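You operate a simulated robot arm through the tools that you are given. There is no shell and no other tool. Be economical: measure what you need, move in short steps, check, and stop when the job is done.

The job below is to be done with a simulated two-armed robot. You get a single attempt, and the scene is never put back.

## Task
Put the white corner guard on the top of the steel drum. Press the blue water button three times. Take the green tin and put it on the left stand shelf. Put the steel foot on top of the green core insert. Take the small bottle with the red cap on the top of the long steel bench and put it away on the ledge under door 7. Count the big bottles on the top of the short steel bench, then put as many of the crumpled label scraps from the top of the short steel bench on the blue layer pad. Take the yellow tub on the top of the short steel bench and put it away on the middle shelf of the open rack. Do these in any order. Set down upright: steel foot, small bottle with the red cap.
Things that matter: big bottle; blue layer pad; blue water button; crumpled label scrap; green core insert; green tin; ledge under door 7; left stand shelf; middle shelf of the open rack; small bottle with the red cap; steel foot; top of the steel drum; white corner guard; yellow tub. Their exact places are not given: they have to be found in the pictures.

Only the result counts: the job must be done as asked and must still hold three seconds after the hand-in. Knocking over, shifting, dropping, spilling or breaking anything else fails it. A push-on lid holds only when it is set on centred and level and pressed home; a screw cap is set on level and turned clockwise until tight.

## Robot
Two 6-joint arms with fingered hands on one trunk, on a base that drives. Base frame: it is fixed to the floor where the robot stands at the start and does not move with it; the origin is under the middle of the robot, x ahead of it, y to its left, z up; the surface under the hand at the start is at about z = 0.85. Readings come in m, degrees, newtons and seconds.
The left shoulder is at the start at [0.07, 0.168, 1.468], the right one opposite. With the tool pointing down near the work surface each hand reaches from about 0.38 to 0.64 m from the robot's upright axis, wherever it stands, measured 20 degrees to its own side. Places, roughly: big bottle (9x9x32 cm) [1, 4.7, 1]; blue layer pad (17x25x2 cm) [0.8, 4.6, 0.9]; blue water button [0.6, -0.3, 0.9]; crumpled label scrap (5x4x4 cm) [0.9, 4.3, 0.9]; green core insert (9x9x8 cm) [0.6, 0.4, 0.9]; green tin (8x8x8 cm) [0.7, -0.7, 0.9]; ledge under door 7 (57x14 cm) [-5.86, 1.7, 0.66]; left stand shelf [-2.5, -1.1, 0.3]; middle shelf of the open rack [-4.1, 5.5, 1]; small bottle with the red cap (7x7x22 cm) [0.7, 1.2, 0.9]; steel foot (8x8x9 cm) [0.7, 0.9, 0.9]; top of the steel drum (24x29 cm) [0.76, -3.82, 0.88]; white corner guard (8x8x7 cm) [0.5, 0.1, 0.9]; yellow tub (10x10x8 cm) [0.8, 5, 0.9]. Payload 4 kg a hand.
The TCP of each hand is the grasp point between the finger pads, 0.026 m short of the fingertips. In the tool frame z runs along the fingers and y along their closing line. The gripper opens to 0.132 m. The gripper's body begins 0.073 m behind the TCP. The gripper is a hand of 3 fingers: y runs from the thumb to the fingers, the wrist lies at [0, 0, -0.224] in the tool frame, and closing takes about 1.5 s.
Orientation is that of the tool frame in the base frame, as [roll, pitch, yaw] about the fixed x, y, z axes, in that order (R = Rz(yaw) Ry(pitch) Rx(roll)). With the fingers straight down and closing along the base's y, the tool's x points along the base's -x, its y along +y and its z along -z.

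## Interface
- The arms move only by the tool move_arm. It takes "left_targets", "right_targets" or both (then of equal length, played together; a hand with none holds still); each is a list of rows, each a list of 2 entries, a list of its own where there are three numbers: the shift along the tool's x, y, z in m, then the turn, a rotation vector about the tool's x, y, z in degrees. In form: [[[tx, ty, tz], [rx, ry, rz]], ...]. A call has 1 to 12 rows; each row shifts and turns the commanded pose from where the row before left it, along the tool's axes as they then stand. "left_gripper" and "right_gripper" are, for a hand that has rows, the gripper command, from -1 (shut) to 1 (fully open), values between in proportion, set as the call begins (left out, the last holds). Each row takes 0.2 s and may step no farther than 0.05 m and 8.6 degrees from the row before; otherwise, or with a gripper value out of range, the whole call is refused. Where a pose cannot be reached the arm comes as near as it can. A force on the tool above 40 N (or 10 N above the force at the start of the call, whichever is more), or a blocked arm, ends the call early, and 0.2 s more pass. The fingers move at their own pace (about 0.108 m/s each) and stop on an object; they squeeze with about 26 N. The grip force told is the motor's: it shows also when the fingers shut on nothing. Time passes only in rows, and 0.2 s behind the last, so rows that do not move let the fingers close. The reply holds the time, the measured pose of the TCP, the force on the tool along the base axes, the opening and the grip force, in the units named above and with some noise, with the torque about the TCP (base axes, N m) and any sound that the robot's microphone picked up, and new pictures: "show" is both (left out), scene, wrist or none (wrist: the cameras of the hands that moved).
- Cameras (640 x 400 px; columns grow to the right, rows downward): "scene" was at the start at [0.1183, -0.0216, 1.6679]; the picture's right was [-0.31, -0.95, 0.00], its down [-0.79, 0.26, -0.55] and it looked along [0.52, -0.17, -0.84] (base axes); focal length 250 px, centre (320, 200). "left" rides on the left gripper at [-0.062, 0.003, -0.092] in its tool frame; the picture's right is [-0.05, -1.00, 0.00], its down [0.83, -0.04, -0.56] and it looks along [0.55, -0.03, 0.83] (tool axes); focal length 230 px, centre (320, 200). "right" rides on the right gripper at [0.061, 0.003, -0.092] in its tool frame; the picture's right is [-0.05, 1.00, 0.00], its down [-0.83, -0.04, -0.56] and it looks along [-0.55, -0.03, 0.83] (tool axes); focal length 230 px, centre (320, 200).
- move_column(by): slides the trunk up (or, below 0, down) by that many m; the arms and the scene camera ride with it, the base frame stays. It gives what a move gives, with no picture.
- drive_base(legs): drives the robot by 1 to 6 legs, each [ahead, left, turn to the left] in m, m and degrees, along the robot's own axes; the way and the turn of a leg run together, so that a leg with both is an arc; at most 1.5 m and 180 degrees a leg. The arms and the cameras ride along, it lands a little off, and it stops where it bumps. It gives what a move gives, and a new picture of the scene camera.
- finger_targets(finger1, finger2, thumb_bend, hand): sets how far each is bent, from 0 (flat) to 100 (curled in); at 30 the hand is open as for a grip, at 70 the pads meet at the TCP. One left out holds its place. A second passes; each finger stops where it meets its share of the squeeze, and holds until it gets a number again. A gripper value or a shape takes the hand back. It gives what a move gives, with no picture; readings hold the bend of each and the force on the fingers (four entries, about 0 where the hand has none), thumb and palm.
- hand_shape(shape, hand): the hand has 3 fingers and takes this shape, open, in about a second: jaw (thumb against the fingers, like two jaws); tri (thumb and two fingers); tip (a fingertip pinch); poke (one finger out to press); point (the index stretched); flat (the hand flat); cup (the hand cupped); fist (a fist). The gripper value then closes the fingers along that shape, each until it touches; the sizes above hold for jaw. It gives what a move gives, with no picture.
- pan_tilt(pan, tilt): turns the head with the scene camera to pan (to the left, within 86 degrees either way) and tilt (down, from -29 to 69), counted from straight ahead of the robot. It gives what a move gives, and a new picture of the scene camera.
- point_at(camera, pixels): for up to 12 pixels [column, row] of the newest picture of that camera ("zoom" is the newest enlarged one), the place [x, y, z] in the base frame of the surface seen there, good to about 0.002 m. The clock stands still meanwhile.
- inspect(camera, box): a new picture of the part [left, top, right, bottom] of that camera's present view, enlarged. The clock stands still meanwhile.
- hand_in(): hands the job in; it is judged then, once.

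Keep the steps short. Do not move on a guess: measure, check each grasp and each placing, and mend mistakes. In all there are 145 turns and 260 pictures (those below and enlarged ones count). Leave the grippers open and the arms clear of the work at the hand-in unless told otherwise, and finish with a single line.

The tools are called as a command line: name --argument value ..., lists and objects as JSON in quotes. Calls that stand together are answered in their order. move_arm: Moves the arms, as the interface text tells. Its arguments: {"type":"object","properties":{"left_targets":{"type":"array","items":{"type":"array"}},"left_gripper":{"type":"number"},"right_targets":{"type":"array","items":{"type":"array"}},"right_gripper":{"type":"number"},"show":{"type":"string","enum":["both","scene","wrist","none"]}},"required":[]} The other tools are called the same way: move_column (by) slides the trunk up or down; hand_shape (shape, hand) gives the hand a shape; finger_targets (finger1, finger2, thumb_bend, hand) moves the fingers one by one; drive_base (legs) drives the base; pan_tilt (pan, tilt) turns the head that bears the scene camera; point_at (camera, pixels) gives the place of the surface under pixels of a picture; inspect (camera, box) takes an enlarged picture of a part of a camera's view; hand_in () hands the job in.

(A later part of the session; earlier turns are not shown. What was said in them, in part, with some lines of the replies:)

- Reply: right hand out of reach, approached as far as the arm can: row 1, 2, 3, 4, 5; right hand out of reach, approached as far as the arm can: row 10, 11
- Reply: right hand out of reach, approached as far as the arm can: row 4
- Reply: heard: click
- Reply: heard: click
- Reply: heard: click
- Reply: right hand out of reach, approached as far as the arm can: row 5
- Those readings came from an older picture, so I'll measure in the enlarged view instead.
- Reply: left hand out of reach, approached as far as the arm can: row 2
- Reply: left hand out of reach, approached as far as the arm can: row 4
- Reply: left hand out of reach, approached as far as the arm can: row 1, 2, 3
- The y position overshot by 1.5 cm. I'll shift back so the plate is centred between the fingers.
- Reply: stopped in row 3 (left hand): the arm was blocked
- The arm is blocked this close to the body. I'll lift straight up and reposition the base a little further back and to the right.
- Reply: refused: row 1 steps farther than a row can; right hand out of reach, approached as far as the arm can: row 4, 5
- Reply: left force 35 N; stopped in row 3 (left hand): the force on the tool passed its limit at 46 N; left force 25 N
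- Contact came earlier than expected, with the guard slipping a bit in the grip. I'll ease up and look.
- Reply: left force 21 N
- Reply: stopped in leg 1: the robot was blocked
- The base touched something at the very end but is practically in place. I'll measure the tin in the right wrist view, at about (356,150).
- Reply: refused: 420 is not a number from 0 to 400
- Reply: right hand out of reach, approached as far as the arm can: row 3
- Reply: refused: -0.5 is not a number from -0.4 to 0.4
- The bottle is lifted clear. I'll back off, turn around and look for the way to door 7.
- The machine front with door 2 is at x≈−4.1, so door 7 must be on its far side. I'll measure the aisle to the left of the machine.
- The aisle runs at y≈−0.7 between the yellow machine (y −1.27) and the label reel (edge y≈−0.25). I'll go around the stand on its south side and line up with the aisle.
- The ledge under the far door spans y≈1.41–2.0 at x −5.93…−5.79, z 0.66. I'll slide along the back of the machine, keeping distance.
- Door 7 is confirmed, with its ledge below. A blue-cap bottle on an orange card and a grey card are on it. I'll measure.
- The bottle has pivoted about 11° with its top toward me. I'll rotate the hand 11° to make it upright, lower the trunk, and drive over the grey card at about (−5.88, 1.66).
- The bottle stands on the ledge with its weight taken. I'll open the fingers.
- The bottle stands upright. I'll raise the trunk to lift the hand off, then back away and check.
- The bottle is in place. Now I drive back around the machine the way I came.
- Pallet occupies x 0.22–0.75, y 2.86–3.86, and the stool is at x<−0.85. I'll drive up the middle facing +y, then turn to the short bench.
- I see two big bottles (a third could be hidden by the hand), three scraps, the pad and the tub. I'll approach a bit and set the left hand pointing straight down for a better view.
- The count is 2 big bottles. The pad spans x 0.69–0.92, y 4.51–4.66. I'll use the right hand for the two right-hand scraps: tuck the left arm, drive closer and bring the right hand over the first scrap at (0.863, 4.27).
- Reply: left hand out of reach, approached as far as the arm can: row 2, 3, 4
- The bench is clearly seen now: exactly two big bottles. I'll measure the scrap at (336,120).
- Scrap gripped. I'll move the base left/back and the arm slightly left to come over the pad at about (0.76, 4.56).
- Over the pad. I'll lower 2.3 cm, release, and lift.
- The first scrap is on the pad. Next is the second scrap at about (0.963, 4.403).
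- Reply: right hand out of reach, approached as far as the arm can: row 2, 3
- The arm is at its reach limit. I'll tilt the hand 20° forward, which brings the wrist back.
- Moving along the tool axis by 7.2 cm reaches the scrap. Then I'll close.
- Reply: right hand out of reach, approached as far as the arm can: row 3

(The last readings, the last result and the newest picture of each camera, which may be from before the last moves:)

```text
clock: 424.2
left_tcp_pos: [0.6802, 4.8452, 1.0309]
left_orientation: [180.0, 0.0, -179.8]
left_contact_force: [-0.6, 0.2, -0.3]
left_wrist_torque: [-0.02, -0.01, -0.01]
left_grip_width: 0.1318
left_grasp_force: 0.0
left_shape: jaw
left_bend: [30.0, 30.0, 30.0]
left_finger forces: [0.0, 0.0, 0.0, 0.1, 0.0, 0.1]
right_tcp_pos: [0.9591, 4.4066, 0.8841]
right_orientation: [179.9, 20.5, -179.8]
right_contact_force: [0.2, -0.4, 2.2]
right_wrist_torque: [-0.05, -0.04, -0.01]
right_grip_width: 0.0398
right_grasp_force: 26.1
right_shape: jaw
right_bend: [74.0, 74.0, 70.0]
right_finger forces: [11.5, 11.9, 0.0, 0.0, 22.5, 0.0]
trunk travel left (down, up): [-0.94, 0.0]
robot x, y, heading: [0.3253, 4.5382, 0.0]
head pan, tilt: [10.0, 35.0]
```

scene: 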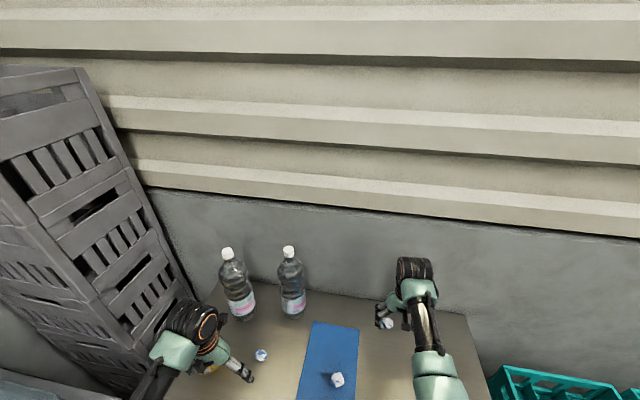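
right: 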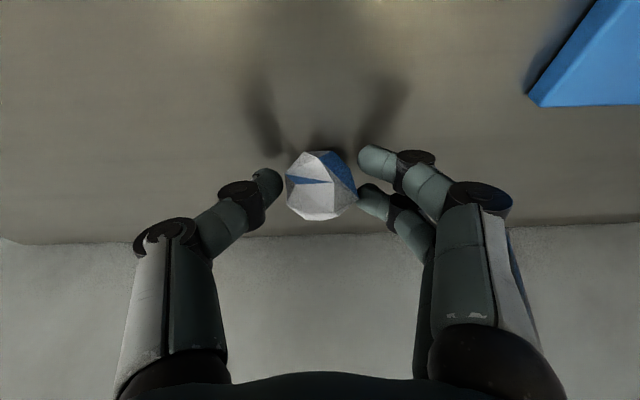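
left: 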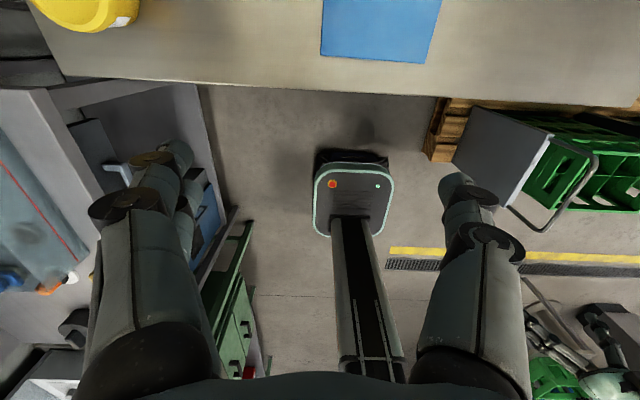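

Gripped. I'll lift, then drive over the pad's far part at about (0.86, 4.59).

move_arm --right_targets '[[[-0.015, 0, -0.041], [0, 0, 0]], [[-0.015, 0, -0.041], [0, 0, 0]], [[-0.015, 0, -0.041], [0, 0, 0]]]' --show "none"

drive_base --legs '[[-0.1, 0.15, 0]]'

move_arm --right_targets '[[[0, 0.035, 0], [0, 0, 0]], [[0.015, 0, 0.04], [0, 0, 0]], [[0.014, 0, 0.036], [0, 0, 0]], [[0, 0, 0], [0, 0, 0]]]' --show "wrist"

```text
clock: 425.0
left_tcp_pos: [0.6806, 4.845, 1.0291]
left_orientation: [-180.0, -0.1, -179.9]
left_contact_force: [-0.1, -0.3, 0.2]
left_wrist_torque: [0.0, -0.01, 0.03]
left_grip_width: 0.1318
left_grasp_force: 0.0
left_shape: jaw
left_bend: [30.0, 30.0, 30.0]
left_finger forces: [0.1, 0.0, 0.0, 0.1, 0.1, 0.1]
right_tcp_pos: [0.9581, 4.4065, 1.0118]
right_orientation: [180.0, 20.3, -179.6]
right_contact_force: [-0.1, -0.4, -0.6]
right_wrist_torque: [0.03, 0.02, -0.02]
right_grip_width: 0.0394
right_grasp_force: 25.7
right_shape: jaw
right_bend: [74.0, 74.0, 70.0]
right_finger forces: [10.9, 10.8, 0.1, 0.0, 21.1, 0.0]
trunk travel left (down, up): [-0.94, 0.0]
robot x, y, heading: [0.3271, 4.538, 0.1]
head pan, tilt: [10.0, 35.0]
```

```text
clock: 426.5
left_tcp_pos: [0.585, 4.9877, 1.0309]
left_orientation: [179.8, -0.1, 180.0]
left_contact_force: [0.2, 0.7, 0.0]
left_wrist_torque: [0.02, 0.02, 0.02]
left_grip_width: 0.1316
left_grasp_force: 0.1
left_shape: jaw
left_bend: [30.0, 30.0, 30.0]
left_finger forces: [0.0, 0.0, 0.0, 0.0, 0.1, 0.0]
right_tcp_pos: [0.8608, 4.5484, 1.0091]
right_orientation: [179.8, 20.4, -179.9]
right_contact_force: [0.8, -0.1, 0.2]
right_wrist_torque: [0.0, 0.0, 0.01]
right_grip_width: 0.0395
right_grasp_force: 26.1
right_shape: jaw
right_bend: [74.0, 74.0, 70.0]
right_finger forces: [11.0, 10.9, 0.1, 0.0, 21.2, 0.0]
trunk travel left (down, up): [-0.94, 0.0]
robot x, y, heading: [0.2257, 4.6848, 0.1]
head pan, tilt: [10.0, 35.0]
```

scene: 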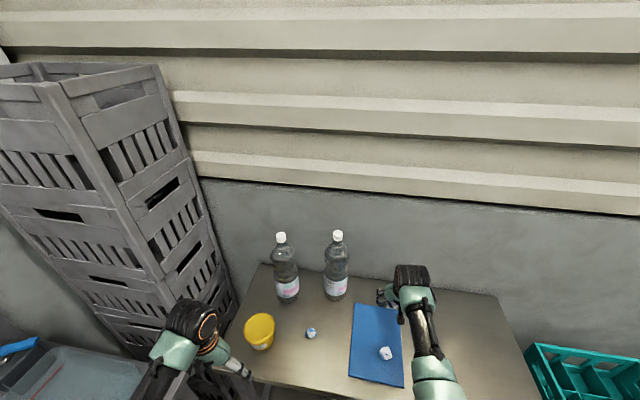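

```text
clock: 427.5
left_tcp_pos: [0.5821, 4.9906, 1.0308]
left_orientation: [180.0, 0.0, 179.9]
left_contact_force: [0.0, -0.6, -0.7]
left_wrist_torque: [0.02, -0.02, -0.01]
left_grip_width: 0.1322
left_grasp_force: 0.1
left_shape: jaw
left_bend: [30.0, 30.0, 30.0]
left_finger forces: [0.0, 0.0, 0.0, 0.0, 0.1, 0.0]
right_tcp_pos: [0.8589, 4.5885, 0.928]
right_orientation: [179.9, 20.5, -179.9]
right_contact_force: [0.3, -0.4, -0.3]
right_wrist_torque: [-0.02, -0.01, 0.02]
right_grip_width: 0.0395
right_grasp_force: 25.8
right_shape: jaw
right_bend: [74.0, 74.0, 70.0]
right_finger forces: [11.0, 10.8, 0.1, 0.0, 21.3, 0.0]
trunk travel left (down, up): [-0.94, 0.0]
robot x, y, heading: [0.2269, 4.6827, 0.1]
head pan, tilt: [10.0, 35.0]
```

right: 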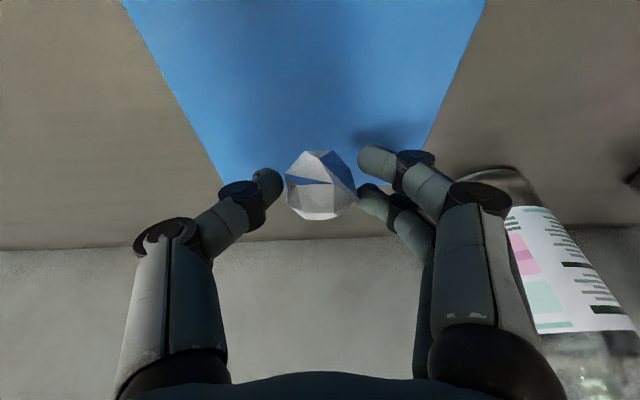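

move_arm --right_targets '[[[0.014, 0, -0.005], [0, 0, 0]], [[0.005, 0, 0.014], [0, 0, 0]], [[0.0055, 0, 0.014], [0, 0, 0]], [[0, 0, 0], [0, 0, 0]]]' --show "none"

move_arm --right_targets '[[[0, 0, 0], [0, 0, 0]], [[0, 0, 0], [0, 0, 0]], [[0, 0, 0], [0, 0, 0]]]' --right_gripper 0.1 --show "none"

move_arm --right_targets '[[[-0.014, 0, -0.037], [0, 0, 0]], [[-0.015, 0, -0.04], [0, 0, 0]], [[-0.015, 0, -0.04], [0, 0, 0]]]' --right_gripper 0.1 --show "both"

```text
clock: 428.5
left_tcp_pos: [0.5814, 4.991, 1.0298]
left_orientation: [-179.9, 0.0, -180.0]
left_contact_force: [-0.3, -0.3, -0.2]
left_wrist_torque: [0.0, 0.0, -0.02]
left_grip_width: 0.1319
left_grasp_force: 0.1
left_shape: jaw
left_bend: [30.0, 30.0, 30.0]
left_finger forces: [0.1, 0.0, 0.0, 0.0, 0.1, 0.0]
right_tcp_pos: [0.8432, 4.587, 0.8996]
right_orientation: [179.9, 20.6, -179.9]
right_contact_force: [0.4, -0.1, -0.2]
right_wrist_torque: [0.02, 0.0, -0.02]
right_grip_width: 0.0394
right_grasp_force: 25.7
right_shape: jaw
right_bend: [74.0, 74.0, 70.0]
right_finger forces: [10.9, 10.9, 0.0, 0.0, 21.2, 0.0]
trunk travel left (down, up): [-0.94, 0.0]
robot x, y, heading: [0.2274, 4.6843, 0.1]
head pan, tilt: [10.0, 35.0]
```

```text
clock: 429.3
left_tcp_pos: [0.5811, 4.9909, 1.0308]
left_orientation: [180.0, 0.0, -179.9]
left_contact_force: [-0.2, -0.3, -0.4]
left_wrist_torque: [-0.01, 0.05, 0.02]
left_grip_width: 0.1318
left_grasp_force: 0.0
left_shape: jaw
left_bend: [30.0, 30.0, 30.0]
left_finger forces: [0.1, 0.0, 0.0, 0.0, 0.0, 0.0]
right_tcp_pos: [0.8435, 4.5875, 0.8991]
right_orientation: [179.9, 20.4, -180.0]
right_contact_force: [-0.6, 0.2, -0.4]
right_wrist_torque: [-0.02, 0.0, -0.01]
right_grip_width: 0.072
right_grasp_force: 0.0
right_shape: jaw
right_bend: [72.0, 72.0, 70.0]
right_finger forces: [0.1, 0.0, 0.0, 0.2, 0.0, 0.0]
trunk travel left (down, up): [-0.94, 0.0]
robot x, y, heading: [0.229, 4.6881, 0.1]
head pan, tilt: [10.0, 35.0]
```

```text
clock: 430.3
left_tcp_pos: [0.5814, 4.9901, 1.0303]
left_orientation: [-180.0, 0.0, 180.0]
left_contact_force: [-0.4, -0.6, -0.2]
left_wrist_torque: [0.04, -0.02, 0.02]
left_grip_width: 0.1319
left_grasp_force: 0.2
left_shape: jaw
left_bend: [30.0, 30.0, 30.0]
left_finger forces: [0.0, 0.1, 0.0, 0.1, 0.0, 0.1]
right_tcp_pos: [0.8669, 4.5462, 1.0385]
right_orientation: [-176.7, 22.4, 179.8]
right_contact_force: [0.5, -0.2, 0.7]
right_wrist_torque: [-0.03, 0.03, 0.02]
right_grip_width: 0.072
right_grasp_force: 0.0
right_shape: jaw
right_bend: [72.0, 72.0, 70.0]
right_finger forces: [0.0, 0.0, 0.0, 0.0, 0.0, 0.1]
trunk travel left (down, up): [-0.94, 0.0]
robot x, y, heading: [0.2264, 4.6873, -0.0]
head pan, tilt: [10.0, 35.0]
stopped in row 3 (right hand): the arm was blocked; the commanded pose is now the measured one
```

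scene: 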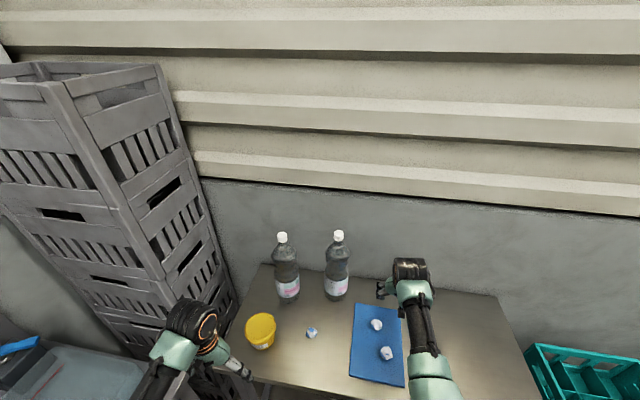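
right: 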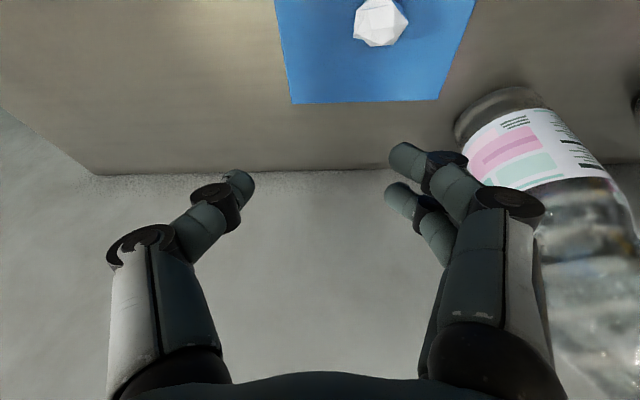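

Both scraps lie on the pad. Next is the yellow tub: I'll measure it, back off, and pitch the left hand forward for a side grasp.

point_at --camera "scene" --pixels '[[260, 328], [258, 346], [246, 330], [275, 330], [262, 317], [285, 290], [190, 330], [200, 280]]'

drive_base --legs '[[-0.3, 0.05, 0]]'

move_arm --left_targets '[[[-0.04, -0.02, 0], [0, 0, 0]], [[-0.04, -0.02, 0], [0, 0, 0]], [[-0.04, -0.02, 0], [0, 0, 0]], [[-0.04, -0.01, 0], [0, 0, 0]], [[-0.04, 0, 0], [0, -8.5, 0]], [[0, 0, 0], [0, -8.5, 0]], [[0, 0, 0], [0, -8.5, 0]], [[0, 0, 0], [0, -8.5, 0]], [[0, 0, 0], [0, -8.5, 0]], [[0, 0, 0], [0, -8.5, 0]], [[0, 0, 0], [0, -8.5, 0]]]' --right_targets '[[[0, 0, 0], [-3.3, 0, 0]], [[0, 0, 0], [0, 7.5, 0]], [[0, -0.02, 0], [0, 7.5, 0]], [[0, -0.03, 0], [0, 7.0, 0]], [[0.03, -0.03, 0], [0, 0, 0]], [[0.04, -0.02, 0], [0, 0, 0]], [[0.04, -0.02, 0], [0, 0, 0]], [[0.04, -0.01, 0], [0, 0, 0]], [[0.04, 0, 0], [0, 0, 0]], [[0.04, 0, 0], [0, 0, 0]], [[0.03, 0, 0], [0, 0, 0]]]' --left_gripper 1 --right_gripper 1 --show "both"

```text
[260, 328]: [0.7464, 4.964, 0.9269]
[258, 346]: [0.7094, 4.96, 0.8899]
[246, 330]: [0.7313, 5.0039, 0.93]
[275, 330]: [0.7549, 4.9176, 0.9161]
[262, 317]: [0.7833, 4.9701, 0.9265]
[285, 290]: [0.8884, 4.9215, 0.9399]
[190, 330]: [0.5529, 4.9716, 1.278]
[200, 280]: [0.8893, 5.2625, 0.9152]
```

```text
clock: 432.3
left_tcp_pos: [0.2907, 5.0396, 1.0288]
left_orientation: [180.0, -0.2, 179.9]
left_contact_force: [0.0, 0.6, -0.1]
left_wrist_torque: [0.0, 0.01, -0.02]
left_grip_width: 0.1321
left_grasp_force: 0.1
left_shape: jaw
left_bend: [30.0, 30.0, 30.0]
left_finger forces: [0.1, 0.0, 0.0, 0.1, 0.0, 0.0]
right_tcp_pos: [0.5733, 4.5959, 1.0361]
right_orientation: [-176.6, 22.2, 179.8]
right_contact_force: [-0.2, 0.2, 0.5]
right_wrist_torque: [-0.01, 0.0, -0.02]
right_grip_width: 0.0719
right_grasp_force: 0.1
right_shape: jaw
right_bend: [72.0, 72.0, 70.0]
right_finger forces: [0.0, 0.0, 0.0, 0.1, 0.1, 0.0]
trunk travel left (down, up): [-0.94, 0.0]
robot x, y, heading: [-0.0643, 4.7368, -0.1]
head pan, tilt: [10.0, 35.0]
```

scene: 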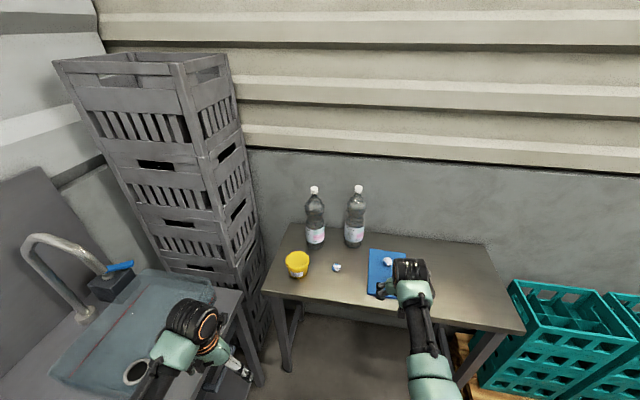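

```text
clock: 434.7
left_tcp_pos: [0.4867, 4.9707, 1.0309]
left_orientation: [179.9, 59.5, 180.0]
left_contact_force: [0.7, -0.4, 0.7]
left_wrist_torque: [0.02, 0.0, -0.01]
left_grip_width: 0.1321
left_grasp_force: 0.1
left_shape: jaw
left_bend: [30.0, 30.0, 30.0]
left_finger forces: [0.1, 0.1, 0.0, 0.0, 0.1, 0.0]
right_tcp_pos: [0.3059, 4.466, 1.0388]
right_orientation: [-179.9, 0.5, 179.9]
right_contact_force: [-0.4, -0.4, -0.2]
right_wrist_torque: [0.01, 0.0, -0.01]
right_grip_width: 0.1321
right_grasp_force: 0.0
right_shape: jaw
right_bend: [30.0, 30.0, 30.0]
right_finger forces: [0.0, 0.1, 0.1, 0.0, 0.0, 0.0]
trunk travel left (down, up): [-0.94, 0.0]
robot x, y, heading: [-0.0599, 4.7374, 0.0]
head pan, tilt: [10.0, 35.0]
```

scene: 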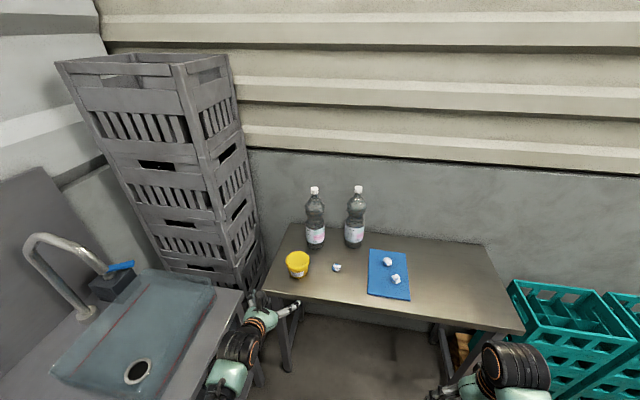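
right: 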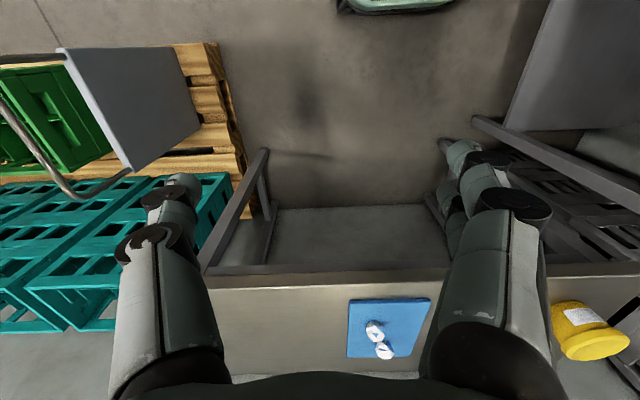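
left: 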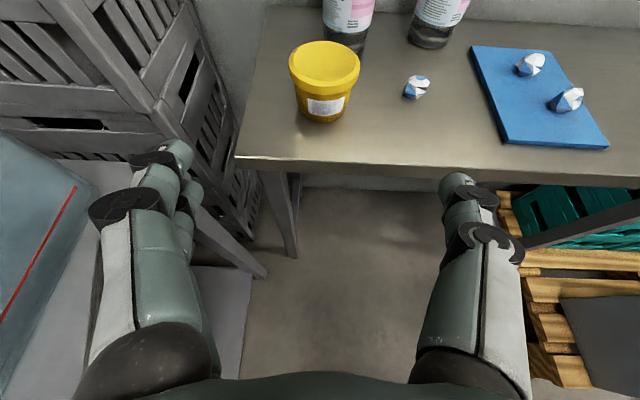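

point_at --camera "left" --pixels '[[325, 62], [325, 100], [302, 95], [352, 95], [60, 200], [235, 290], [255, 270], [205, 215], [330, 110]]'

inspect --camera "left" --box '[230, 10, 440, 140]'

```text
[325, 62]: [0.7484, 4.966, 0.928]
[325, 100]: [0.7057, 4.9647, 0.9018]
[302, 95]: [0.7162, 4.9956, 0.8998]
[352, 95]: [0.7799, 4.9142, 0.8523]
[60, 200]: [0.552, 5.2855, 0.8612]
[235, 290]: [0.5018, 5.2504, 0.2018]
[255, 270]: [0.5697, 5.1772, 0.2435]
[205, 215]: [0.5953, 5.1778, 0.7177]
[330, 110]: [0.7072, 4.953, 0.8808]
```

```text
3.05 times, centred on (335, 75) of left
```

zoom: 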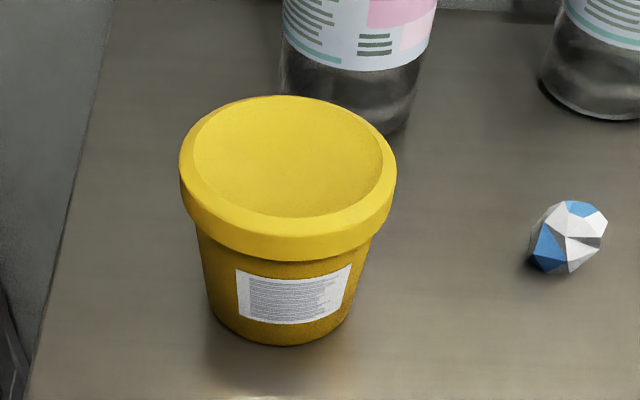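

The tub is centred at (0.75, 4.965), with its lid rim above z 0.905. I'll lower the trunk so the hand is at z≈0.883 and drive ahead to straddle it.

move_column --by -0.148

drive_base --legs '[[0.17, -0.006, 0]]'

inspect --camera "left" --box '[0, 0, 640, 400]'

```text
clock: 436.4
left_tcp_pos: [0.4891, 4.9709, 0.8814]
left_orientation: [179.9, 59.4, -180.0]
left_contact_force: [-0.2, 0.0, 0.3]
left_wrist_torque: [-0.01, 0.0, 0.01]
left_grip_width: 0.1318
left_grasp_force: 0.0
left_shape: jaw
left_bend: [30.0, 30.0, 30.0]
left_finger forces: [0.1, 0.0, 0.1, 0.1, 0.0, 0.0]
right_tcp_pos: [0.3086, 4.4668, 0.89]
right_orientation: [-179.9, 0.3, 179.8]
right_contact_force: [-0.6, -0.3, -0.2]
right_wrist_torque: [-0.03, -0.01, -0.06]
right_grip_width: 0.1319
right_grasp_force: 0.0
right_shape: jaw
right_bend: [30.0, 30.0, 30.0]
right_finger forces: [0.0, 0.1, 0.0, 0.1, 0.0, 0.0]
trunk travel left (down, up): [-0.792, 0.148]
robot x, y, heading: [-0.0655, 4.7381, 0.1]
head pan, tilt: [10.0, 35.0]
```

```text
clock: 437.9
left_tcp_pos: [0.6573, 4.9648, 0.8826]
left_orientation: [179.9, 59.5, 179.9]
left_contact_force: [0.3, 0.1, 0.0]
left_wrist_torque: [0.0, 0.01, 0.03]
left_grip_width: 0.1321
left_grasp_force: 0.0
left_shape: jaw
left_bend: [30.0, 30.0, 30.0]
left_finger forces: [0.0, 0.1, 0.0, 0.0, 0.1, 0.0]
right_tcp_pos: [0.478, 4.4625, 0.889]
right_orientation: [-180.0, 0.5, 179.8]
right_contact_force: [0.8, -0.2, -0.4]
right_wrist_torque: [-0.01, 0.0, 0.01]
right_grip_width: 0.1316
right_grasp_force: 0.0
right_shape: jaw
right_bend: [30.0, 30.0, 30.0]
right_finger forces: [0.1, 0.0, 0.0, 0.1, 0.0, 0.0]
trunk travel left (down, up): [-0.792, 0.148]
robot x, y, heading: [0.1046, 4.729, 0.1]
head pan, tilt: [10.0, 35.0]
```

scene: 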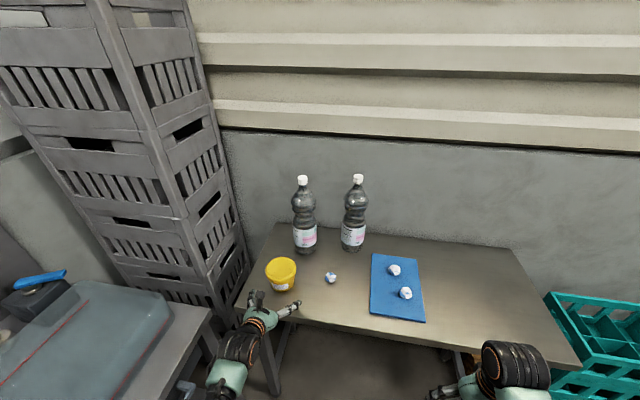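

```text
1.00 times, centred on (320, 200) of left (not enlarged: the box is as wide or as high as the picture)
```

zoom: 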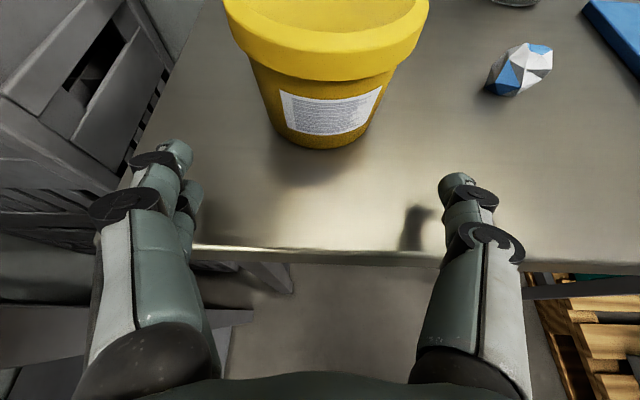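

move_arm --left_targets '[[[-0.0225, 0, 0.038], [0, 0, 0]], [[-0.0225, 0, 0.038], [0, 0, 0]], [[0, 0, 0], [0, 0, 0]]]' --left_gripper 1 --show "wrist"

move_arm --left_targets '[[[0, 0, 0], [0, 0, 0]], [[0, 0, 0], [0, 0, 0]], [[0, 0, 0], [0, 0, 0]], [[0, 0, 0], [0, 0, 0]], [[0, 0, 0], [0, 0, 0]], [[0, 0, 0], [0, 0, 0]]]' --left_gripper -1 --show "wrist"

```text
clock: 438.7
left_tcp_pos: [0.7464, 4.9664, 0.883]
left_orientation: [180.0, 59.5, 179.9]
left_contact_force: [0.0, 0.4, 0.5]
left_wrist_torque: [-0.02, -0.02, -0.01]
left_grip_width: 0.1317
left_grasp_force: 0.1
left_shape: jaw
left_bend: [30.0, 30.0, 30.0]
left_finger forces: [0.0, 0.0, 0.0, 0.1, 0.1, 0.0]
right_tcp_pos: [0.4778, 4.4611, 0.89]
right_orientation: [-179.8, 0.3, 179.9]
right_contact_force: [-0.1, 0.6, -0.6]
right_wrist_torque: [0.01, 0.03, 0.0]
right_grip_width: 0.132
right_grasp_force: 0.1
right_shape: jaw
right_bend: [30.0, 30.0, 30.0]
right_finger forces: [0.0, 0.0, 0.0, 0.0, 0.0, 0.0]
trunk travel left (down, up): [-0.792, 0.148]
robot x, y, heading: [0.1052, 4.7318, 0.3]
head pan, tilt: [10.0, 35.0]
```

left: 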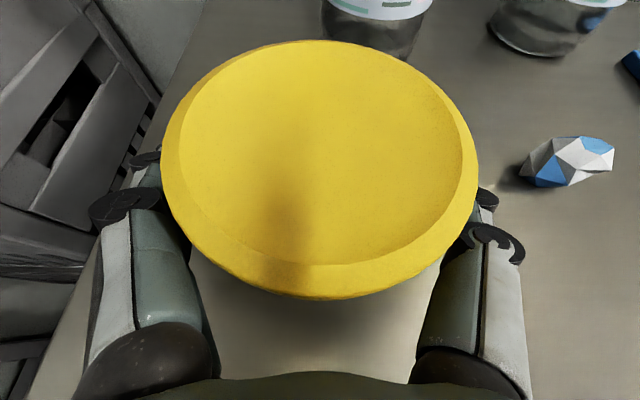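

```text
clock: 440.1
left_tcp_pos: [0.7476, 4.964, 0.8836]
left_orientation: [180.0, 59.4, -180.0]
left_contact_force: [-0.3, 0.5, 0.0]
left_wrist_torque: [0.03, 0.04, 0.03]
left_grip_width: 0.0732
left_grasp_force: 26.6
left_shape: jaw
left_bend: [72.0, 71.0, 72.0]
left_finger forces: [12.3, 12.7, 0.1, 0.0, 23.8, 0.0]
right_tcp_pos: [0.4791, 4.4618, 0.8894]
right_orientation: [-179.9, 0.2, 179.7]
right_contact_force: [0.3, -0.5, 0.3]
right_wrist_torque: [0.02, 0.0, 0.01]
right_grip_width: 0.1318
right_grasp_force: 0.1
right_shape: jaw
right_bend: [30.0, 30.0, 30.0]
right_finger forces: [0.1, 0.1, 0.1, 0.0, 0.0, 0.0]
trunk travel left (down, up): [-0.792, 0.148]
robot x, y, heading: [0.1059, 4.7316, 0.1]
head pan, tilt: [10.0, 35.0]
```

left: 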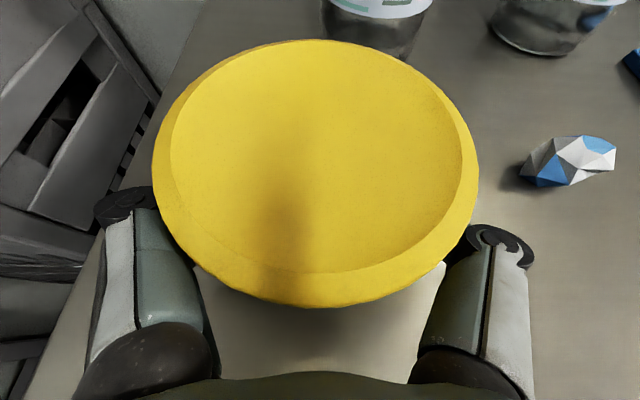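

Gripped. I'll lift with the trunk, back away, and turn to find the rack.

move_column --by 0.14

drive_base --legs '[[-0.55, -0.2, 0], [0, 0, 85], [0, 0, 85]]'

pan_tilt --pan 0 --tilt 15

```text
clock: 441.8
left_tcp_pos: [0.7465, 4.9655, 1.0244]
left_orientation: [179.9, 59.4, 179.8]
left_contact_force: [-0.8, 0.2, -3.8]
left_wrist_torque: [0.0, 0.01, -0.02]
left_grip_width: 0.0732
left_grasp_force: 26.3
left_shape: jaw
left_bend: [72.0, 71.0, 72.0]
left_finger forces: [12.0, 12.9, 0.1, 0.0, 23.8, 0.0]
right_tcp_pos: [0.4796, 4.4606, 1.0291]
right_orientation: [-179.9, 0.3, 179.8]
right_contact_force: [-0.5, -0.2, -0.1]
right_wrist_torque: [0.0, -0.02, 0.0]
right_grip_width: 0.1321
right_grasp_force: 0.1
right_shape: jaw
right_bend: [30.0, 30.0, 30.0]
right_finger forces: [0.0, 0.1, 0.0, 0.0, 0.0, 0.1]
trunk travel left (down, up): [-0.932, 0.008]
robot x, y, heading: [0.1029, 4.7322, -0.4]
head pan, tilt: [10.0, 35.0]
```

```text
clock: 452.3
left_tcp_pos: [-1.1153, 4.4222, 1.0236]
left_orientation: [-180.0, 59.4, -11.0]
left_contact_force: [-0.1, -0.3, -3.0]
left_wrist_torque: [0.01, 0.01, 0.02]
left_grip_width: 0.0725
left_grasp_force: 26.2
left_shape: jaw
left_bend: [72.0, 71.0, 72.0]
left_finger forces: [12.0, 12.8, 0.1, 0.0, 23.6, 0.0]
right_tcp_pos: [-0.7557, 4.8648, 1.0304]
right_orientation: [180.0, 0.2, -11.3]
right_contact_force: [-0.3, -0.4, 0.1]
right_wrist_torque: [0.0, 0.0, -0.01]
right_grip_width: 0.1321
right_grasp_force: 0.0
right_shape: jaw
right_bend: [30.0, 30.0, 30.0]
right_finger forces: [0.0, 0.0, 0.1, 0.0, 0.0, 0.2]
trunk travel left (down, up): [-0.932, 0.008]
robot x, y, heading: [-0.4387, 4.5284, 169.0]
head pan, tilt: [10.0, 35.0]
```

scene: 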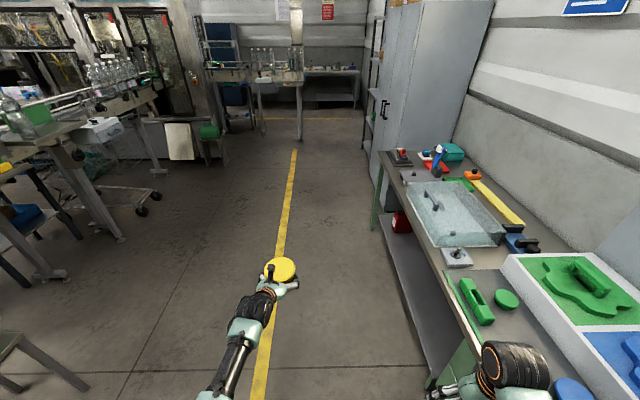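

```text
clock: 453.1
left_tcp_pos: [-1.1154, 4.4236, 1.0225]
left_orientation: [-180.0, 59.4, -11.1]
left_contact_force: [0.6, 0.6, -2.6]
left_wrist_torque: [0.0, 0.04, 0.02]
left_grip_width: 0.0727
left_grasp_force: 25.6
left_shape: jaw
left_bend: [72.0, 71.0, 72.0]
left_finger forces: [12.0, 12.8, 0.1, 0.0, 23.5, 0.0]
right_tcp_pos: [-0.755, 4.8659, 1.0299]
right_orientation: [-180.0, 0.5, -11.4]
right_contact_force: [0.9, -0.3, -0.8]
right_wrist_torque: [-0.02, -0.03, 0.01]
right_grip_width: 0.1321
right_grasp_force: 0.1
right_shape: jaw
right_bend: [30.0, 30.0, 30.0]
right_finger forces: [0.0, 0.0, 0.0, 0.0, 0.0, 0.0]
trunk travel left (down, up): [-0.932, 0.008]
robot x, y, heading: [-0.4406, 4.5287, 168.7]
head pan, tilt: [0.0, 15.0]
```

scene: 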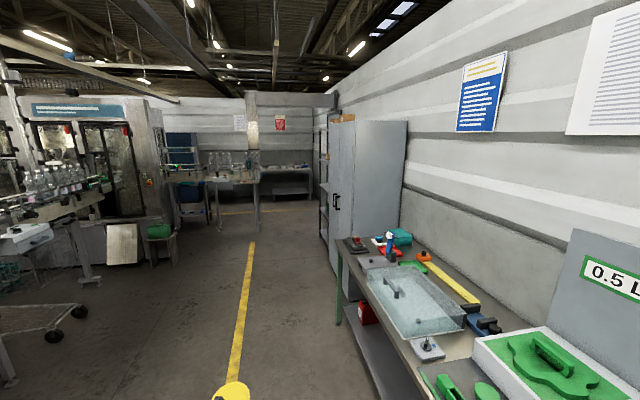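

point_at --camera "scene" --pixels '[[345, 305], [335, 240], [325, 200], [322, 230], [318, 190], [258, 225], [210, 215], [80, 290], [130, 245], [180, 235]]'

drive_base --legs '[[1.1, 0.3, 0], [1.1, 0.3, 0]]'

```text
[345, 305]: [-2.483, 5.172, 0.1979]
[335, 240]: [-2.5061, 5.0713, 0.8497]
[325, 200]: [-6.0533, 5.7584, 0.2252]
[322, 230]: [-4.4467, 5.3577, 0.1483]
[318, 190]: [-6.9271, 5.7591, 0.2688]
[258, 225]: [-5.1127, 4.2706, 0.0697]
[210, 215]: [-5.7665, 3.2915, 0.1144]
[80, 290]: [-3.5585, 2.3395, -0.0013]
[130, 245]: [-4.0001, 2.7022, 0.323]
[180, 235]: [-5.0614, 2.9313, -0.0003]
```

```text
clock: 464.2
left_tcp_pos: [-3.3561, 4.2649, 1.0245]
left_orientation: [179.9, 59.3, -11.4]
left_contact_force: [0.6, -0.1, -2.6]
left_wrist_torque: [0.02, 0.0, 0.01]
left_grip_width: 0.073
left_grasp_force: 26.0
left_shape: jaw
left_bend: [72.0, 71.0, 72.0]
left_finger forces: [12.1, 12.8, 0.0, 0.0, 23.6, 0.0]
right_tcp_pos: [-2.9941, 4.7078, 1.0287]
right_orientation: [-179.8, 0.4, -11.6]
right_contact_force: [-1.6, 0.2, 0.0]
right_wrist_torque: [0.01, 0.01, -0.05]
right_grip_width: 0.1317
right_grasp_force: 0.1
right_shape: jaw
right_bend: [30.0, 30.0, 30.0]
right_finger forces: [0.1, 0.0, 0.0, 0.0, 0.0, 0.1]
trunk travel left (down, up): [-0.932, 0.008]
robot x, y, heading: [-2.6826, 4.3688, 168.9]
head pan, tilt: [0.0, 15.0]
```

scene: 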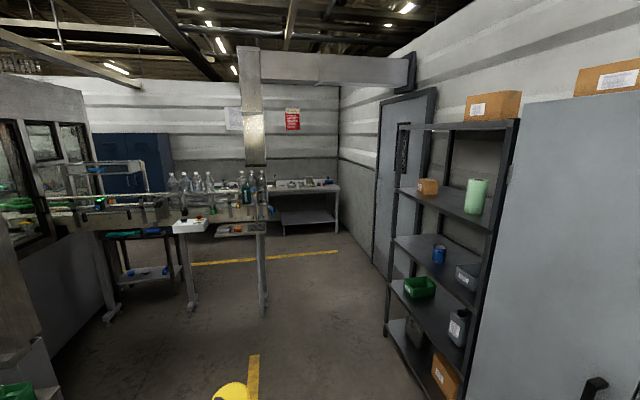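

The open rack is ahead on the right, and its middle shelf at z≈1.0 holds a blue cup and a box. I'll drive in front of it and turn to face it.

drive_base --legs '[[1.16, 0.3, 0], [0, 0, -78.9]]'

pan_tilt --pan 5 --tilt 25

inspect --camera "scene" --box '[150, 100, 470, 300]'

```text
clock: 473.7
left_tcp_pos: [-4.1033, 4.9333, 1.0231]
left_orientation: [180.0, 59.4, -90.0]
left_contact_force: [-0.1, 1.2, -3.5]
left_wrist_torque: [-0.03, 0.01, -0.02]
left_grip_width: 0.0725
left_grasp_force: 26.1
left_shape: jaw
left_bend: [72.0, 71.0, 72.0]
left_finger forces: [12.2, 12.7, 0.0, 0.1, 23.5, 0.0]
right_tcp_pos: [-3.5998, 4.6668, 1.0294]
right_orientation: [-179.9, 0.2, -90.3]
right_contact_force: [-0.1, -0.1, 0.7]
right_wrist_torque: [-0.03, 0.0, 0.02]
right_grip_width: 0.1318
right_grasp_force: 0.0
right_shape: jaw
right_bend: [30.0, 30.0, 30.0]
right_finger forces: [0.0, 0.0, 0.1, 0.1, 0.0, 0.1]
trunk travel left (down, up): [-0.932, 0.008]
robot x, y, heading: [-3.8673, 4.2921, 89.9]
head pan, tilt: [0.0, 15.0]
```

scene: 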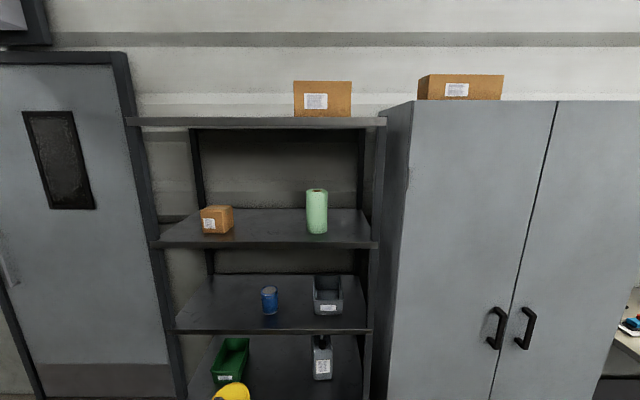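

```text
clock: 474.4
left_tcp_pos: [-4.103, 4.9336, 1.0235]
left_orientation: [-180.0, 59.4, -90.0]
left_contact_force: [0.6, 0.3, -2.9]
left_wrist_torque: [-0.02, 0.0, -0.02]
left_grip_width: 0.0723
left_grasp_force: 25.9
left_shape: jaw
left_bend: [72.0, 71.0, 72.0]
left_finger forces: [12.2, 12.7, 0.1, 0.0, 23.5, 0.0]
right_tcp_pos: [-3.5991, 4.6668, 1.0288]
right_orientation: [-179.8, 0.4, -90.3]
right_contact_force: [0.2, 0.7, 0.1]
right_wrist_torque: [0.04, 0.0, 0.0]
right_grip_width: 0.1323
right_grasp_force: 0.1
right_shape: jaw
right_bend: [30.0, 30.0, 30.0]
right_finger forces: [0.0, 0.0, 0.1, 0.0, 0.1, 0.0]
trunk travel left (down, up): [-0.932, 0.008]
robot x, y, heading: [-3.8689, 4.2928, 89.9]
head pan, tilt: [5.0, 25.0]
```

scene: 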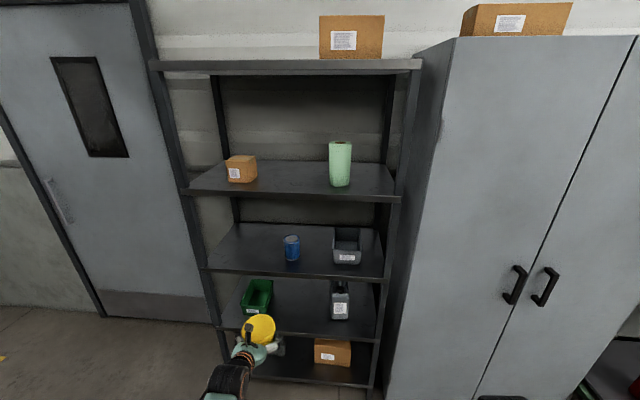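

```text
2.00 times, centred on (310, 200) of scene
```

zoom: 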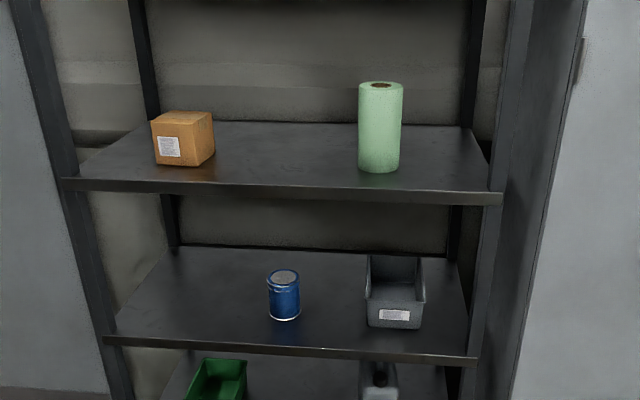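

point_at --camera "zoom" --pixels '[[120, 335], [300, 345], [470, 357], [200, 310], [285, 315], [220, 255], [285, 280], [80, 182], [280, 190], [490, 197], [370, 290], [350, 300]]'

```text
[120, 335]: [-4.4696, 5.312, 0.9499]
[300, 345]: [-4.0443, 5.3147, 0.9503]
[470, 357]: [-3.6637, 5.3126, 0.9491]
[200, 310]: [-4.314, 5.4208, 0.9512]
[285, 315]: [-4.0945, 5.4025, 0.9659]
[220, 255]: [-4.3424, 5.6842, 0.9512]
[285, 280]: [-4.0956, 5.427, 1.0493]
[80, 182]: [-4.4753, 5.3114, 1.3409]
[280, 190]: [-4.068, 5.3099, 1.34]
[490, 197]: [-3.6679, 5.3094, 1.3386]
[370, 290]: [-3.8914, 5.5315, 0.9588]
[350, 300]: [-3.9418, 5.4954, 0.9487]
```

Middle shelf: z 0.951, front y 5.31, next shelf at 1.34. I'll place the tub at about (−4.29, 5.42), left of the blue can. First sideways, then ahead.

drive_base --legs '[[0, 0.187, 0], [0.3, 0, 0]]'

inspect --camera "left" --box '[0, 0, 640, 400]'

```text
clock: 477.6
left_tcp_pos: [-4.2923, 5.2288, 1.0246]
left_orientation: [180.0, 59.6, -90.0]
left_contact_force: [0.6, -0.4, -2.9]
left_wrist_torque: [0.02, -0.01, -0.03]
left_grip_width: 0.0726
left_grasp_force: 25.6
left_shape: jaw
left_bend: [72.0, 71.0, 72.0]
left_finger forces: [12.3, 12.8, 0.1, 0.1, 23.7, 0.0]
right_tcp_pos: [-3.7894, 4.9599, 1.0292]
right_orientation: [-179.9, 0.3, -90.3]
right_contact_force: [-0.5, 0.5, 0.6]
right_wrist_torque: [0.0, 0.01, 0.02]
right_grip_width: 0.1319
right_grasp_force: 0.1
right_shape: jaw
right_bend: [30.0, 30.0, 30.0]
right_finger forces: [0.0, 0.0, 0.0, 0.0, 0.0, 0.0]
trunk travel left (down, up): [-0.932, 0.008]
robot x, y, heading: [-4.0592, 4.5852, 89.9]
head pan, tilt: [5.0, 25.0]
```

scene: 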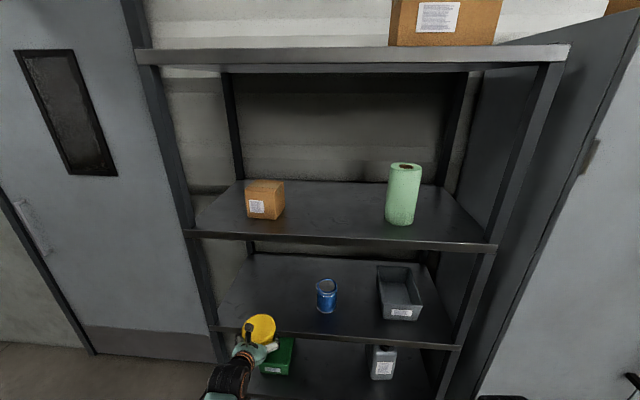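

```text
1.00 times, centred on (320, 200) of left (not enlarged: the box is as wide or as high as the picture)
```

zoom: 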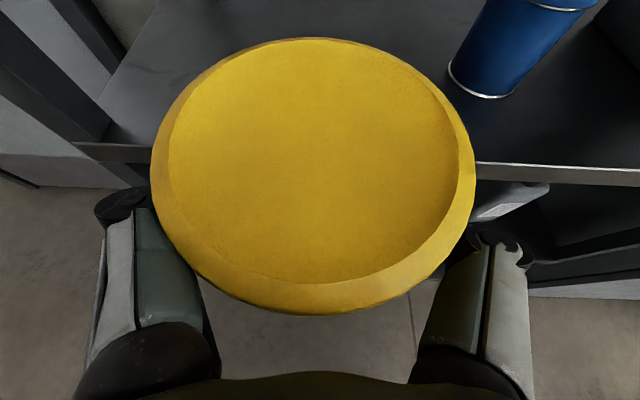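

drive_base --legs '[[0.195, 0, 0]]'

move_column --by -0.035

inspect --camera "left" --box '[0, 0, 640, 400]'

```text
clock: 479.1
left_tcp_pos: [-4.2924, 5.4165, 1.0255]
left_orientation: [-180.0, 59.5, -90.1]
left_contact_force: [-0.4, 0.3, -2.7]
left_wrist_torque: [0.02, -0.03, -0.02]
left_grip_width: 0.0722
left_grasp_force: 26.2
left_shape: jaw
left_bend: [72.0, 71.0, 72.0]
left_finger forces: [12.3, 12.7, 0.0, 0.0, 23.4, 0.0]
right_tcp_pos: [-3.7892, 5.148, 1.0296]
right_orientation: [-179.9, 0.4, -90.2]
right_contact_force: [0.4, -0.4, 0.0]
right_wrist_torque: [0.0, 0.01, 0.0]
right_grip_width: 0.1319
right_grasp_force: 0.0
right_shape: jaw
right_bend: [30.0, 30.0, 30.0]
right_finger forces: [0.0, 0.0, 0.1, 0.0, 0.0, 0.0]
trunk travel left (down, up): [-0.932, 0.008]
robot x, y, heading: [-4.0591, 4.7772, 89.8]
head pan, tilt: [5.0, 25.0]
```

scene: 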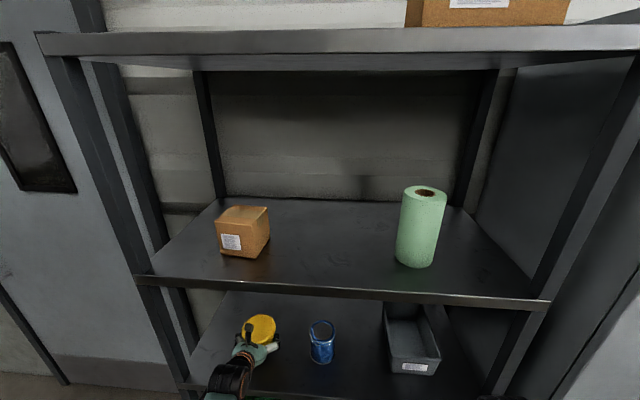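

```text
clock: 479.9
left_tcp_pos: [-4.2934, 5.4188, 0.9867]
left_orientation: [-180.0, 59.3, -90.1]
left_contact_force: [-0.1, -0.1, -4.6]
left_wrist_torque: [-0.04, -0.01, 0.01]
left_grip_width: 0.0726
left_grasp_force: 26.1
left_shape: jaw
left_bend: [72.0, 71.0, 72.0]
left_finger forces: [12.2, 12.7, 0.1, 0.1, 23.6, 0.1]
right_tcp_pos: [-3.7888, 5.1522, 0.9932]
right_orientation: [-180.0, 0.1, -90.3]
right_contact_force: [0.6, -1.0, 0.8]
right_wrist_torque: [-0.01, 0.0, 0.01]
right_grip_width: 0.1321
right_grasp_force: 0.0
right_shape: jaw
right_bend: [30.0, 30.0, 30.0]
right_finger forces: [0.0, 0.1, 0.1, 0.0, 0.1, 0.0]
trunk travel left (down, up): [-0.897, 0.043]
robot x, y, heading: [-4.0576, 4.7752, 89.9]
head pan, tilt: [5.0, 25.0]
```

```text
1.00 times, centred on (320, 200) of left (not enlarged: the box is as wide or as high as the picture)
```

zoom: 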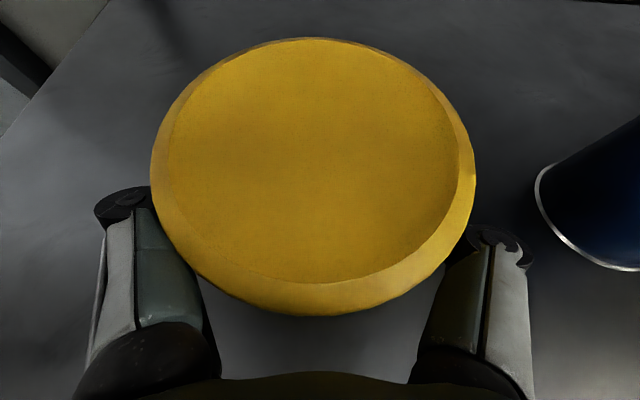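

move_column --by -0.002

move_column --by -0.002

```text
clock: 480.4
left_tcp_pos: [-4.293, 5.4199, 0.9869]
left_orientation: [-180.0, 59.2, -90.1]
left_contact_force: [0.1, 0.0, -4.0]
left_wrist_torque: [-0.05, -0.02, -0.01]
left_grip_width: 0.0726
left_grasp_force: 25.9
left_shape: jaw
left_bend: [72.0, 71.0, 72.0]
left_finger forces: [12.3, 12.6, 0.0, 0.0, 23.6, 0.0]
right_tcp_pos: [-3.7886, 5.1519, 0.992]
right_orientation: [-179.9, 0.3, -90.3]
right_contact_force: [0.4, -0.4, 0.2]
right_wrist_torque: [0.01, 0.0, -0.01]
right_grip_width: 0.1319
right_grasp_force: 0.0
right_shape: jaw
right_bend: [30.0, 30.0, 30.0]
right_finger forces: [0.1, 0.1, 0.1, 0.1, 0.1, 0.0]
trunk travel left (down, up): [-0.895, 0.045]
robot x, y, heading: [-4.0568, 4.773, 90.1]
head pan, tilt: [5.0, 25.0]
```

```text
clock: 480.9
left_tcp_pos: [-4.2932, 5.4182, 0.9847]
left_orientation: [-179.9, 59.3, -90.2]
left_contact_force: [-0.2, 0.2, -0.9]
left_wrist_torque: [-0.05, 0.02, -0.04]
left_grip_width: 0.0724
left_grasp_force: 25.7
left_shape: jaw
left_bend: [72.0, 72.0, 72.0]
left_finger forces: [12.6, 12.6, 0.1, 0.1, 23.7, 0.0]
right_tcp_pos: [-3.7885, 5.1504, 0.9901]
right_orientation: [-179.9, 0.3, -90.3]
right_contact_force: [-0.1, 0.2, 0.9]
right_wrist_torque: [-0.02, 0.02, 0.0]
right_grip_width: 0.132
right_grasp_force: 0.1
right_shape: jaw
right_bend: [30.0, 30.0, 30.0]
right_finger forces: [0.0, 0.0, 0.0, 0.0, 0.0, 0.1]
trunk travel left (down, up): [-0.893, 0.047]
robot x, y, heading: [-4.0564, 4.7729, 90.0]
head pan, tilt: [5.0, 25.0]
```

Contact is being made. I'll go one more millimetre, then open.

move_column --by -0.001

move_arm --left_targets '[[[0, 0, 0], [0, 0, 0]], [[0, 0, 0], [0, 0, 0]], [[0, 0, 0], [0, 0, 0]], [[0, 0, 0], [0, 0, 0]]]' --left_gripper 1 --show "wrist"

```text
clock: 481.4
left_tcp_pos: [-4.2929, 5.4195, 0.9843]
left_orientation: [180.0, 59.4, -90.1]
left_contact_force: [0.4, 1.5, 0.8]
left_wrist_torque: [-0.11, 0.09, -0.06]
left_grip_width: 0.0721
left_grasp_force: 25.5
left_shape: jaw
left_bend: [72.0, 72.0, 72.0]
left_finger forces: [13.0, 12.7, 0.1, 0.0, 24.0, 0.0]
right_tcp_pos: [-3.789, 5.1517, 0.9887]
right_orientation: [-179.8, 0.3, -90.3]
right_contact_force: [-0.2, 1.2, 1.0]
right_wrist_torque: [0.0, 0.01, 0.02]
right_grip_width: 0.1317
right_grasp_force: 0.1
right_shape: jaw
right_bend: [30.0, 30.0, 30.0]
right_finger forces: [0.1, 0.1, 0.1, 0.0, 0.0, 0.0]
trunk travel left (down, up): [-0.892, 0.048]
robot x, y, heading: [-4.0606, 4.7755, 89.9]
head pan, tilt: [5.0, 25.0]
```

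```text
clock: 482.4
left_tcp_pos: [-4.2918, 5.4189, 0.9826]
left_orientation: [180.0, 59.4, -90.1]
left_contact_force: [0.1, -0.2, 0.2]
left_wrist_torque: [0.01, 0.0, -0.02]
left_grip_width: 0.1317
left_grasp_force: 0.1
left_shape: jaw
left_bend: [30.0, 30.0, 30.0]
left_finger forces: [0.0, 0.0, 0.1, 0.0, 0.0, 0.0]
right_tcp_pos: [-3.7898, 5.1509, 0.9893]
right_orientation: [-180.0, 0.3, -90.3]
right_contact_force: [0.4, -0.3, -0.1]
right_wrist_torque: [0.0, 0.0, -0.02]
right_grip_width: 0.1321
right_grasp_force: 0.2
right_shape: jaw
right_bend: [30.0, 30.0, 30.0]
right_finger forces: [0.0, 0.0, 0.0, 0.0, 0.0, 0.0]
trunk travel left (down, up): [-0.892, 0.048]
robot x, y, heading: [-4.0566, 4.7761, 90.0]
head pan, tilt: [5.0, 25.0]
```

left: 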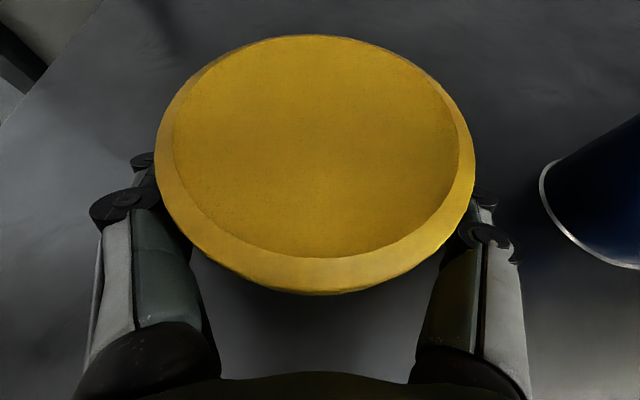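

Released. I'll back straight out and check.

drive_base --legs '[[-0.45, 0, 0]]'

inspect --camera "scene" --box '[150, 180, 450, 370]'

```text
clock: 485.2
left_tcp_pos: [-4.2876, 4.9652, 0.9823]
left_orientation: [180.0, 59.3, -90.8]
left_contact_force: [-0.7, 0.9, -0.3]
left_wrist_torque: [0.0, -0.01, 0.01]
left_grip_width: 0.1319
left_grasp_force: 0.1
left_shape: jaw
left_bend: [30.0, 30.0, 30.0]
left_finger forces: [0.0, 0.0, 0.0, 0.0, 0.0, 0.1]
right_tcp_pos: [-3.7865, 4.689, 0.9882]
right_orientation: [-179.8, 0.1, -91.1]
right_contact_force: [0.0, -0.7, -0.9]
right_wrist_torque: [0.03, -0.02, 0.02]
right_grip_width: 0.1319
right_grasp_force: 0.0
right_shape: jaw
right_bend: [30.0, 30.0, 30.0]
right_finger forces: [0.0, 0.1, 0.0, 0.0, 0.1, 0.0]
trunk travel left (down, up): [-0.892, 0.048]
robot x, y, heading: [-4.0629, 4.3162, 89.3]
head pan, tilt: [5.0, 25.0]
```

scene: 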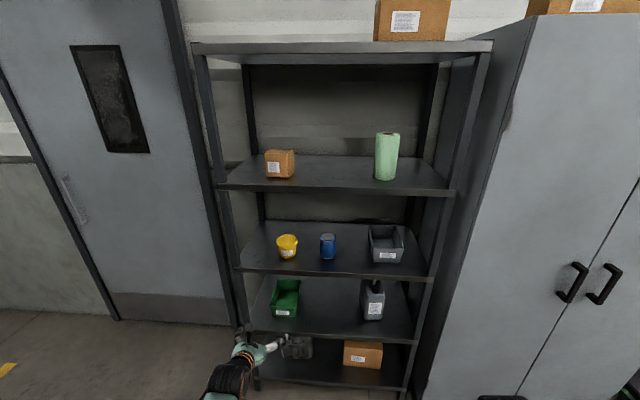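

```text
2.11 times, centred on (300, 275) of scene
```

zoom: 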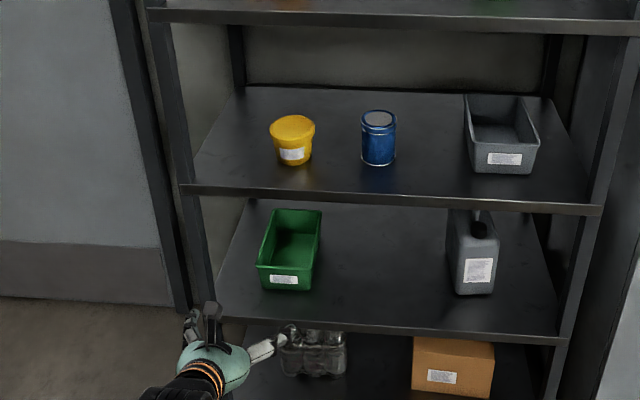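

The tub stands on the middle shelf, all the other jobs are done, and both hands are open and clear. I'm handing in.

hand_in

```text
The job is handed in.
```

I did all seven parts of the job and handed it in: corner guard on the drum, three button presses, green tin on the stand shelf, steel foot upright on the insert, red-cap bottle upright under door 7, two scraps (for two big bottles) on the blue pad, and yellow tub on the rack's middle shelf.
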